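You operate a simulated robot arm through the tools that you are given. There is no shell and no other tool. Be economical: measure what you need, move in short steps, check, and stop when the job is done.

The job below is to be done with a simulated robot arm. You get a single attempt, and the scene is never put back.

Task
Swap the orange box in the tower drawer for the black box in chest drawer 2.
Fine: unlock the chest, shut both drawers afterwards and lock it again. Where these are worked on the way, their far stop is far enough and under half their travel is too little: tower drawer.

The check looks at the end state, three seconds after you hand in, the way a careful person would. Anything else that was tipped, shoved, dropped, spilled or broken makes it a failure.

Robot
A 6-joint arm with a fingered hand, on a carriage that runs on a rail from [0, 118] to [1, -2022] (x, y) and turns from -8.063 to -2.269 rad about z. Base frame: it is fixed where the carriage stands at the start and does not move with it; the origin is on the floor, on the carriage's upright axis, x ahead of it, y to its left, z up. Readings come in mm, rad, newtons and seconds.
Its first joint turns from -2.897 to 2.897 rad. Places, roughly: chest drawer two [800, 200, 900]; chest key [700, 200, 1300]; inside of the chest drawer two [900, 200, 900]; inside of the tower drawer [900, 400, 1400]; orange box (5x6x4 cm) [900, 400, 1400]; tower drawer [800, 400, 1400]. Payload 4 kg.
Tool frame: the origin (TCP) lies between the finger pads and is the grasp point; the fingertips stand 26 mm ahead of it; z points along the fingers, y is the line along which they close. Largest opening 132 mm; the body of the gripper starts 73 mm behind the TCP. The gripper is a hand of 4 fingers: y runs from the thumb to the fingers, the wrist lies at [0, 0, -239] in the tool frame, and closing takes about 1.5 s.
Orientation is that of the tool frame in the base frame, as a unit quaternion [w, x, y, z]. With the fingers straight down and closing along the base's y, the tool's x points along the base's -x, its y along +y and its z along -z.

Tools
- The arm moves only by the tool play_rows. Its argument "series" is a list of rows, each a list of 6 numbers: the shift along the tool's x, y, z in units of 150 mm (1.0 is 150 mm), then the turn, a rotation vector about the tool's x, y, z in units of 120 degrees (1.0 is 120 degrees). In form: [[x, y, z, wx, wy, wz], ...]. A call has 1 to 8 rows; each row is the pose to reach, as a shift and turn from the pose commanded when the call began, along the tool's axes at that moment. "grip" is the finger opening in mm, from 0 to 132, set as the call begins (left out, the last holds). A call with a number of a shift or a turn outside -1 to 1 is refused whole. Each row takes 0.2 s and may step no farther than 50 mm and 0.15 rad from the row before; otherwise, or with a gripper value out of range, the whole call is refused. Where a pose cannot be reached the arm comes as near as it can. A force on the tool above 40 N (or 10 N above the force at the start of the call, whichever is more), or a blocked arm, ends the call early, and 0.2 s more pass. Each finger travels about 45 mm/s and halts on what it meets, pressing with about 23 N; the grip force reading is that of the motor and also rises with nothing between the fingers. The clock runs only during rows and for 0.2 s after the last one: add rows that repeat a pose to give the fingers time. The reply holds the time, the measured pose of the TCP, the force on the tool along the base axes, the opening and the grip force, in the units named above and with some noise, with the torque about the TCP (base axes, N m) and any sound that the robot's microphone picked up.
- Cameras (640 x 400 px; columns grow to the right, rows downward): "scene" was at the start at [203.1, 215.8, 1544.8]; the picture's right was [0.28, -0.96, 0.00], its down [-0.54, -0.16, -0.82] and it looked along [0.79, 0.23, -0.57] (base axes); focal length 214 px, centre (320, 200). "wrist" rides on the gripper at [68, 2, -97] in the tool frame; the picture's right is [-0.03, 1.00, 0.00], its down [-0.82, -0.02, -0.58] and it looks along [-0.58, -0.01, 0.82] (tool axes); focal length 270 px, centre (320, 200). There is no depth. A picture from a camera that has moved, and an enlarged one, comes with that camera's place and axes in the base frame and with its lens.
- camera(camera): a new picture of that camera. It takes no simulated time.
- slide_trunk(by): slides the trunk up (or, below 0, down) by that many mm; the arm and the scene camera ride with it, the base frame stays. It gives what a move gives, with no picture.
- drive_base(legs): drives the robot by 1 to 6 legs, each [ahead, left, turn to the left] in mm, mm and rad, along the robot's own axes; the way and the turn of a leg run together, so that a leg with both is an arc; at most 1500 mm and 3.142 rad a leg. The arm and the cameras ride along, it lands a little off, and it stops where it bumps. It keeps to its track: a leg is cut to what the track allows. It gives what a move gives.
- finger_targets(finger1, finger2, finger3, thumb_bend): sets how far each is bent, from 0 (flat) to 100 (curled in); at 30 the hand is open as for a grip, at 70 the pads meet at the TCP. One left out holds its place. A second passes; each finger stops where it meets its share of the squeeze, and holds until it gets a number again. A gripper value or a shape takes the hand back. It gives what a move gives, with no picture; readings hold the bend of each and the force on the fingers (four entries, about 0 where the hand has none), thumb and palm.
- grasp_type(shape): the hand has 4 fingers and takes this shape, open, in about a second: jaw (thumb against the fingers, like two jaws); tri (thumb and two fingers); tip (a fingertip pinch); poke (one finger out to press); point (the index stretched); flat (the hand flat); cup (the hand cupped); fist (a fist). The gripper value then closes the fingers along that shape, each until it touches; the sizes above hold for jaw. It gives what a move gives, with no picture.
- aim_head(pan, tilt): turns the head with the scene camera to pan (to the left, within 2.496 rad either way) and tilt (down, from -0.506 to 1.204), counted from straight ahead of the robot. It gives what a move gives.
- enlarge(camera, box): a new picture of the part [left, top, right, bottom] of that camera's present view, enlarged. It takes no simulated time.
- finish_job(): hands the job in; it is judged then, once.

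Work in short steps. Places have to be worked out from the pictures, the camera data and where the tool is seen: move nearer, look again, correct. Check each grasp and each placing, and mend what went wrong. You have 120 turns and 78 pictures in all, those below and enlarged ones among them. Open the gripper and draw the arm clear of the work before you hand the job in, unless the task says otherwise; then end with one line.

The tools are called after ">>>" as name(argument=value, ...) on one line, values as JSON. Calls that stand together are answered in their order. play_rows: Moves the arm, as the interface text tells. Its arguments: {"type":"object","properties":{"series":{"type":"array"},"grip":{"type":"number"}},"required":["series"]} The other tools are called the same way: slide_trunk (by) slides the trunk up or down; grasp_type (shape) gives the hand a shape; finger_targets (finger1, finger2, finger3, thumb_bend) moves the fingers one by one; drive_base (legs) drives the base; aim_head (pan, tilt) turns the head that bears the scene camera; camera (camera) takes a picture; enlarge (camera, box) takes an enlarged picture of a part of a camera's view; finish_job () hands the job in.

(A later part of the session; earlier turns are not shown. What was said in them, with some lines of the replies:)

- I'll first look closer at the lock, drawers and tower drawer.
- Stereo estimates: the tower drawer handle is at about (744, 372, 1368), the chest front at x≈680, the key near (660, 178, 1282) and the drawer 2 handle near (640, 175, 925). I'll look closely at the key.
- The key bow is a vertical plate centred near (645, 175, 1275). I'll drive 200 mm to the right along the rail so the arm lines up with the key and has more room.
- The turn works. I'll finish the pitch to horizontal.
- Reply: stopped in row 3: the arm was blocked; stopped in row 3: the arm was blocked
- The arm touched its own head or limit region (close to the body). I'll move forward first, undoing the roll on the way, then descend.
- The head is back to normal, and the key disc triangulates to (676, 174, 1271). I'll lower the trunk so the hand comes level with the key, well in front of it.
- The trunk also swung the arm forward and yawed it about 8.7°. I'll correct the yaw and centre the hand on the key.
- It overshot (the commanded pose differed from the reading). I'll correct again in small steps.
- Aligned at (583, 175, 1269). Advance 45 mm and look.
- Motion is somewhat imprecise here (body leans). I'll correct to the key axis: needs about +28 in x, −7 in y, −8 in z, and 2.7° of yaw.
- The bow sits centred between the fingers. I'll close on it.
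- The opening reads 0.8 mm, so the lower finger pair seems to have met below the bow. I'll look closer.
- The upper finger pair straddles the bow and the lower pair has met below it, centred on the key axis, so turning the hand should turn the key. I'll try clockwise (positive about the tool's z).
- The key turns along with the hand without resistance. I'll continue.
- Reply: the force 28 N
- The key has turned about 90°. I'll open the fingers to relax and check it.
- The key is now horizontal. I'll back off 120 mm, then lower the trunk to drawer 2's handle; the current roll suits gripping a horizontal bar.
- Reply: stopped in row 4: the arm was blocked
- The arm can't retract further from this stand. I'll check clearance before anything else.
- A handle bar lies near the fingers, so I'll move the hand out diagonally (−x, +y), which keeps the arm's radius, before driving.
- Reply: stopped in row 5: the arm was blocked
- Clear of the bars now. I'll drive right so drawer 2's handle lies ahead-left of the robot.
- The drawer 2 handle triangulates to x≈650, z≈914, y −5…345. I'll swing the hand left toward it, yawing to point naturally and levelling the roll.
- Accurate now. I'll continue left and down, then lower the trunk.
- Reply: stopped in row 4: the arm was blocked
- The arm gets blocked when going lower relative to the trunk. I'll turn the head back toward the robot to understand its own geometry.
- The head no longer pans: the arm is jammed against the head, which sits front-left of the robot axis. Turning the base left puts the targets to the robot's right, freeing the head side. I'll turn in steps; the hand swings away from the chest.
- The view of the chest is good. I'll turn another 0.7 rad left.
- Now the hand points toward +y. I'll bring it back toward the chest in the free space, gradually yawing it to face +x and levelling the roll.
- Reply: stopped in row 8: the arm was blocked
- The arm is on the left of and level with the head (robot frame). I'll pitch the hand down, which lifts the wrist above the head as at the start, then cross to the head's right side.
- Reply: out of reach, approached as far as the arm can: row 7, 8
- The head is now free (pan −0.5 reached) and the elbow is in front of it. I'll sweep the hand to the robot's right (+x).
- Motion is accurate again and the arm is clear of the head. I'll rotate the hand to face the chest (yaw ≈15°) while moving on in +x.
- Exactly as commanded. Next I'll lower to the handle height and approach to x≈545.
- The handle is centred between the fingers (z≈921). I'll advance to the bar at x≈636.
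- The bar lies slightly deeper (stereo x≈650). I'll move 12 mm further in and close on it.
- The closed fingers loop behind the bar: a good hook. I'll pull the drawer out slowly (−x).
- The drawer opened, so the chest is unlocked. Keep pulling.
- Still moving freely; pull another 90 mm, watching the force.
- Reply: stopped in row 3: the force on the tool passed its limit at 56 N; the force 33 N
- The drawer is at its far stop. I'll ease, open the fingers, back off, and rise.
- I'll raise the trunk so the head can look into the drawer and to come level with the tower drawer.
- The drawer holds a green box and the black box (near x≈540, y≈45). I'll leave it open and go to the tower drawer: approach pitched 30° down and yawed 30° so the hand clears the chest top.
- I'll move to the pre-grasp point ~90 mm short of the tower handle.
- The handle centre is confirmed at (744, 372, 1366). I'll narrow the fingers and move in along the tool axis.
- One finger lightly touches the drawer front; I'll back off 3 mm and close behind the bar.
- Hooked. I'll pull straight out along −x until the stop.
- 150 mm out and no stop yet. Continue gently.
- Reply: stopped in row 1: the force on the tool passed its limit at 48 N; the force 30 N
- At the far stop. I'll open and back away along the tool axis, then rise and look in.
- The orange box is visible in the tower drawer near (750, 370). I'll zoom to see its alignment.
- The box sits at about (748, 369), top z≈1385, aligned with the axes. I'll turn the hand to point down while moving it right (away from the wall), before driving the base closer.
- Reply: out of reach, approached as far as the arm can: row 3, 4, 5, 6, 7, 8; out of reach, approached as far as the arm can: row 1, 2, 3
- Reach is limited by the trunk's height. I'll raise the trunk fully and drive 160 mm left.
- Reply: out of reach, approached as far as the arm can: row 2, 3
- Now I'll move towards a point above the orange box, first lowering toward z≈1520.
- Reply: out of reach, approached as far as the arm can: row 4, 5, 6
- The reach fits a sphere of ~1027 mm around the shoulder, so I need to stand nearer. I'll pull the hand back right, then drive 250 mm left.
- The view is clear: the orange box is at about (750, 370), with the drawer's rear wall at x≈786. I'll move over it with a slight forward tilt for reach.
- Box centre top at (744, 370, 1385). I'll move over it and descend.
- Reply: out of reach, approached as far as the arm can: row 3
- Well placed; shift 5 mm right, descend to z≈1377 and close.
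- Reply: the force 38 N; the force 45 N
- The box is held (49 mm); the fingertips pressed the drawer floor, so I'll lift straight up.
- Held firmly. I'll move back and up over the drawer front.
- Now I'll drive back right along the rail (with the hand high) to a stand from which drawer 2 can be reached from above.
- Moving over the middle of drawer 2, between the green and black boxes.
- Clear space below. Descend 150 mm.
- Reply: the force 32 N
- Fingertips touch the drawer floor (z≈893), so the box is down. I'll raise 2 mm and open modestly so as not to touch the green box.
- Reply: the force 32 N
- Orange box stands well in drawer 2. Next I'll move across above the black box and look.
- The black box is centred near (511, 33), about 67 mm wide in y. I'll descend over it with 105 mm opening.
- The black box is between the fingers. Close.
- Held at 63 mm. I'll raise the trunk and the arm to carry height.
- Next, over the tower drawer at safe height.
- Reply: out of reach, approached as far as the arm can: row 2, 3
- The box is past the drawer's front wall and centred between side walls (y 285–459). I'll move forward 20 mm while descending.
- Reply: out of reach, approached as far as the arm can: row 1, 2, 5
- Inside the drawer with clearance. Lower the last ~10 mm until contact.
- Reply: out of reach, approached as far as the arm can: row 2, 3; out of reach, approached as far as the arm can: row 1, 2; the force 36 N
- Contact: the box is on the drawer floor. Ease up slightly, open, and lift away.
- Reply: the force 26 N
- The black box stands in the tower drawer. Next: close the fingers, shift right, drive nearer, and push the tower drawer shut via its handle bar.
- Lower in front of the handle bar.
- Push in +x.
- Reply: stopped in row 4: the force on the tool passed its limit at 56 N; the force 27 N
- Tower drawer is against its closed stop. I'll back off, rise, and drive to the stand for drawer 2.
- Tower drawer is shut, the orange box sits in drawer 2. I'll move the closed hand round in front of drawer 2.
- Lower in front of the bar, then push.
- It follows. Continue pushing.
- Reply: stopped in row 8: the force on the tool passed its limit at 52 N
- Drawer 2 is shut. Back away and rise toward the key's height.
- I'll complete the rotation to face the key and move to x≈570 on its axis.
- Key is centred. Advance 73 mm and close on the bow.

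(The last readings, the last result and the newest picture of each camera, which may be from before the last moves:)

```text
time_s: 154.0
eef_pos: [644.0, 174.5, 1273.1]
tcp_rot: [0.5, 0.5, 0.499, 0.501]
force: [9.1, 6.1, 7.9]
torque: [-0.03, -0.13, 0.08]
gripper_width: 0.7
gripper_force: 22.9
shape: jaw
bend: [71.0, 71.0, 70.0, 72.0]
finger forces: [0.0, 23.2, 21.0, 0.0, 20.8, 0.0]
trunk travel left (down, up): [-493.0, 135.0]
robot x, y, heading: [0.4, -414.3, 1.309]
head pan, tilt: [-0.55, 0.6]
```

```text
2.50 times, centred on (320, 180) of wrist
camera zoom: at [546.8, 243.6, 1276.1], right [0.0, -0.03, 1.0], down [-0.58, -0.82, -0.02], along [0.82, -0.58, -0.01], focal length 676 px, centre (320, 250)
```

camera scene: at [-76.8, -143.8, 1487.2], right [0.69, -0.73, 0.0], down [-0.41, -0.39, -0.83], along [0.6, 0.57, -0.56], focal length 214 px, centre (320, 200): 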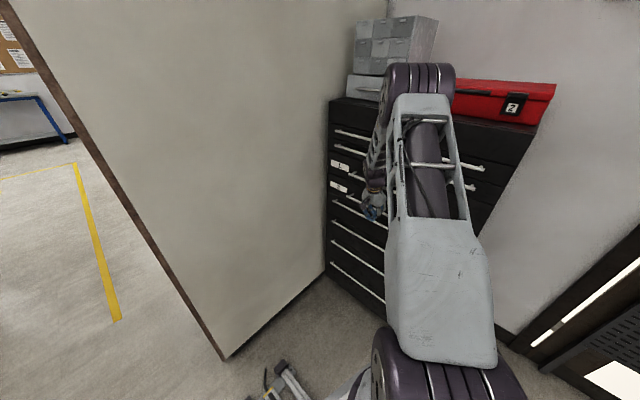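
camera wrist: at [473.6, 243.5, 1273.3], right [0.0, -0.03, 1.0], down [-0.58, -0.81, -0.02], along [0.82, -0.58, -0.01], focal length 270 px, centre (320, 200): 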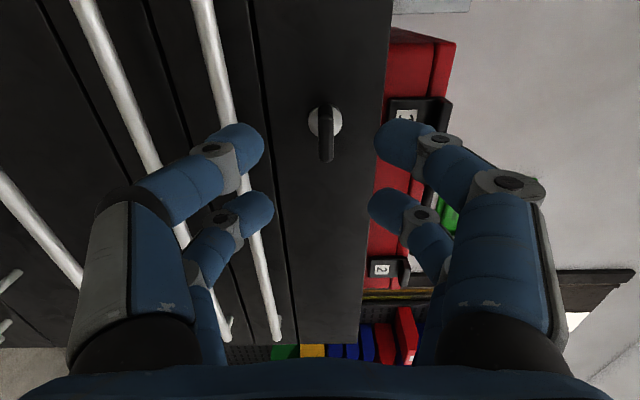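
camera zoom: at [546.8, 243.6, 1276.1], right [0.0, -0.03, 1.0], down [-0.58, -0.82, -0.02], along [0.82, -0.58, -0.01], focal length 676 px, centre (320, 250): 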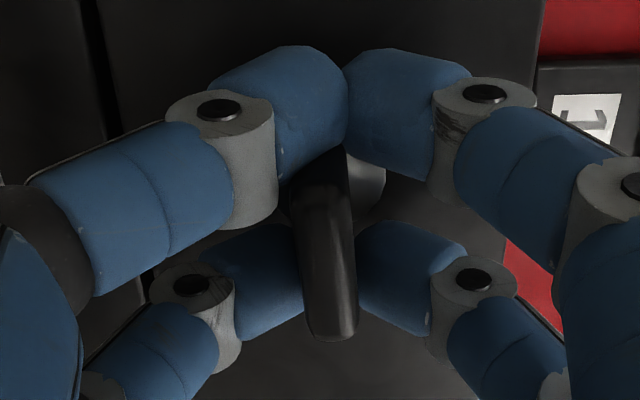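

Gripped as before. I'll turn back counter-clockwise to lock.

>>> play_rows(series=[[0, 0, 0, 0, 0, -0.05], [0, 0, 0, 0, 0, -0.11], [0, 0, 0, 0, 0, -0.17], [0, 0, 0, 0, 0, -0.23], [0, 0, 0, 0, 0, -0.29], [0, 0, 0, 0, 0, -0.35], [0, 0, 0, 0, 0, -0.41], [0, 0, 0, 0, 0, -0.47]])

>>> play_rows(series=[[0, 0, 0, 0, 0, -0.05], [0, 0, 0, 0, 0, -0.11], [0, 0, 0, 0, 0, -0.17], [0, 0, 0, 0, 0, -0.23], [0, 0, 0, 0, 0, -0.28], [0, 0, 0, 0, 0, -0.3]])

>>> camera(camera="wrist")

```text
time_s: 155.8
eef_pos: [643.3, 172.9, 1272.9]
tcp_rot: [0.677, 0.203, 0.678, 0.203]
force: [7.1, 2.4, 5.1]
torque: [0.04, -0.14, -0.01]
gripper_width: 0.4
gripper_force: 23.0
shape: jaw
bend: [71.0, 71.0, 70.0, 72.0]
finger forces: [0.0, 21.4, 22.3, 0.0, 0.1, 0.1]
trunk travel left (down, up): [-493.0, 135.0]
robot x, y, heading: [-0.3, -414.8, 1.301]
head pan, tilt: [-0.55, 0.6]
```

```text
time_s: 157.2
eef_pos: [644.0, 174.2, 1272.6]
tcp_rot: [0.706, -0.015, 0.707, -0.016]
force: [5.2, -5.1, -0.2]
torque: [0.32, -0.11, -0.13]
gripper_width: 0.1
gripper_force: 22.4
shape: jaw
bend: [71.0, 71.0, 69.0, 72.0]
finger forces: [0.0, 18.2, 28.5, 0.0, 0.0, 0.1]
trunk travel left (down, up): [-493.0, 135.0]
robot x, y, heading: [1.4, -414.5, 1.301]
head pan, tilt: [-0.55, 0.6]
```

```text
4 pictures are left
camera wrist: at [546.5, 173.0, 1205.1], right [0.0, 1.0, -0.02], down [-0.58, 0.02, 0.82], along [0.82, 0.01, 0.58], focal length 270 px, centre (320, 200)
```

wrist: 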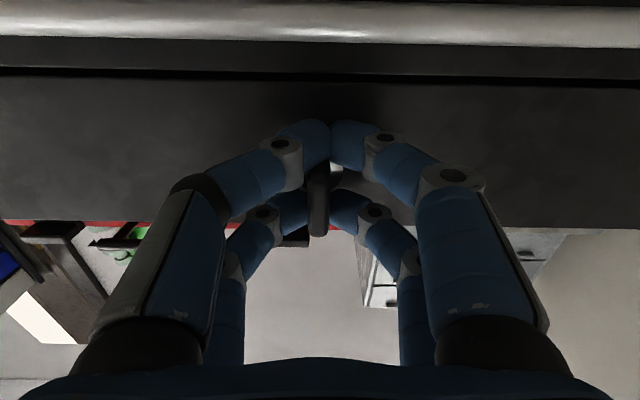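

The key is vertical again, with a small reaction torque indicating its end stop. Release, back off, and check.

>>> play_rows(series=[[0, 0, 0, 0, 0, 0.01], [0, 0, 0, 0, 0, 0.01], [0, 0, 0, 0, 0, 0.01], [0, 0, 0, 0, 0, 0.01]], grip=56)

>>> play_rows(series=[[0, 0, -0.15, 0, 0, 0], [0, 0, -0.4, 0, 0, 0], [0, 0, -0.7, 0, 0, 0], [0, 0, -1.0, 0, 0, 0]])

>>> camera(camera="wrist")

>>> enlarge(camera="scene", box=[270, 60, 510, 210])

```text
time_s: 158.2
eef_pos: [643.4, 174.7, 1272.6]
tcp_rot: [0.707, -0.008, 0.707, -0.008]
force: [0.5, 0.6, -0.9]
torque: [0.02, 0.01, -0.02]
gripper_width: 55.6
gripper_force: 0.0
shape: jaw
bend: [73.0, 73.0, 73.0, 70.0]
finger forces: [0.1, 0.1, 0.1, 0.0, 0.0, 0.1]
trunk travel left (down, up): [-493.0, 135.0]
robot x, y, heading: [-0.3, -417.1, 1.303]
head pan, tilt: [-0.55, 0.6]
```

```text
time_s: 159.2
eef_pos: [495.4, 174.7, 1272.7]
tcp_rot: [0.707, -0.007, 0.707, -0.008]
force: [0.7, 0.3, 0.2]
torque: [0.0, -0.03, 0.01]
gripper_width: 55.5
gripper_force: 0.0
shape: jaw
bend: [73.0, 73.0, 73.0, 70.0]
finger forces: [0.1, 0.0, 0.0, 0.0, 0.1, 0.0]
trunk travel left (down, up): [-493.0, 135.0]
robot x, y, heading: [-0.8, -411.2, 1.299]
head pan, tilt: [-0.55, 0.6]
```

```text
3 pictures are left
camera wrist: at [398.7, 175.0, 1204.6], right [0.0, 1.0, 0.0], down [-0.58, 0.0, 0.82], along [0.82, 0.0, 0.58], focal length 270 px, centre (320, 200)
```

wrist: 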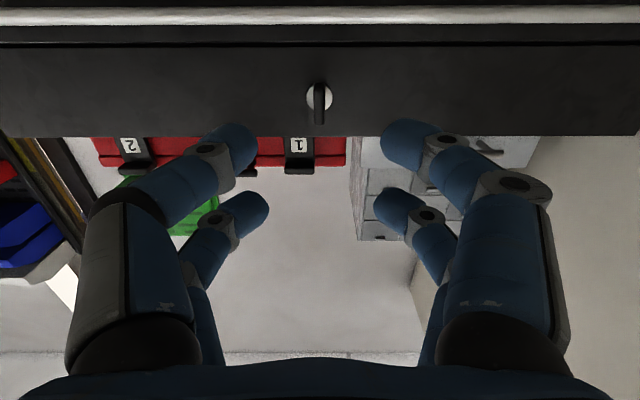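

```text
2.67 times, centred on (390, 135) of scene
camera zoom: at [-75.0, -143.3, 1487.2], right [0.68, -0.73, 0.0], down [-0.41, -0.39, -0.82], along [0.6, 0.57, -0.57], focal length 572 px, centre (133, 373)
```

zoom: 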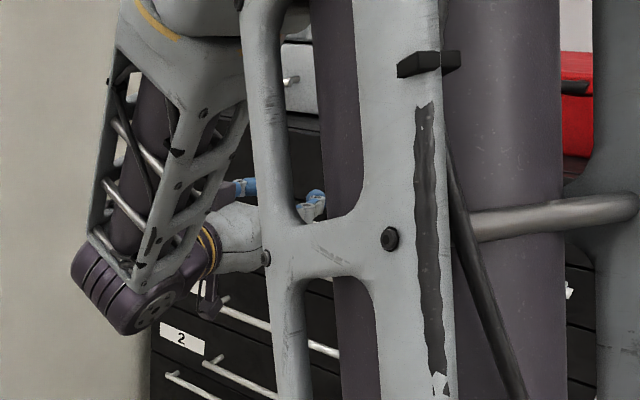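

The key is vertical as at the start. I'll drive the arm clear to the right and take a last look.

>>> drive_base(legs=[[-350, 0, 0]])

>>> aim_head(pan=-0.75, tilt=0.4)

>>> camera(camera="scene")

```text
time_s: 161.5
eef_pos: [491.8, -166.9, 1272.4]
tcp_rot: [0.707, -0.009, 0.707, -0.006]
force: [0.7, 0.1, 0.6]
torque: [-0.05, -0.05, -0.01]
gripper_width: 55.7
gripper_force: 0.0
shape: jaw
bend: [73.0, 73.0, 73.0, 70.0]
finger forces: [0.0, 0.0, 0.0, 0.0, 0.0, 0.1]
trunk travel left (down, up): [-493.0, 135.0]
robot x, y, heading: [1.2, -757.7, 1.308]
head pan, tilt: [-0.55, 0.6]
```

```text
time_s: 162.2
eef_pos: [492.0, -166.3, 1273.0]
tcp_rot: [0.707, -0.009, 0.707, -0.006]
force: [-0.5, -0.2, 0.4]
torque: [0.01, -0.01, 0.01]
gripper_width: 56.0
gripper_force: 0.1
shape: jaw
bend: [73.0, 73.0, 73.0, 70.0]
finger forces: [0.1, 0.1, 0.0, 0.1, 0.0, 0.1]
trunk travel left (down, up): [-493.0, 135.0]
robot x, y, heading: [1.0, -756.9, 1.305]
head pan, tilt: [-0.75, 0.4]
```

```text
1 pictures are left
camera scene: at [-62.4, -498.9, 1505.3], right [0.53, -0.85, 0.0], down [-0.33, -0.21, -0.92], along [0.78, 0.49, -0.39], focal length 214 px, centre (320, 200)
```

scene: 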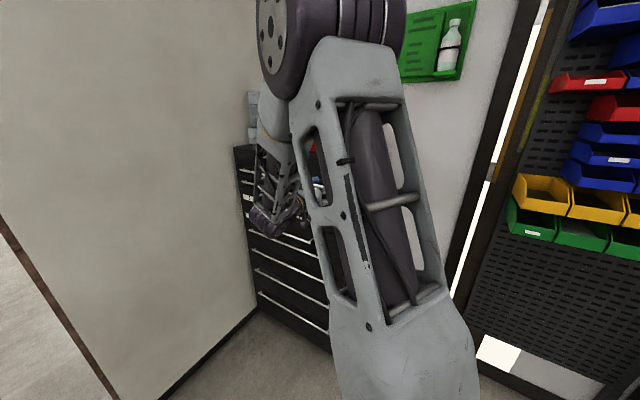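

All the drawers in view are shut, the key is back upright, and the hand is open and clear of the work. I'm handing in.

>>> finish_job()

```text
The job is handed in.
```

I swapped the boxes: the orange one is now in chest drawer 2 and the black one is in the tower drawer. Both drawers are shut and the key is turned back upright to its end stop; I did not tug a drawer to confirm the lock.
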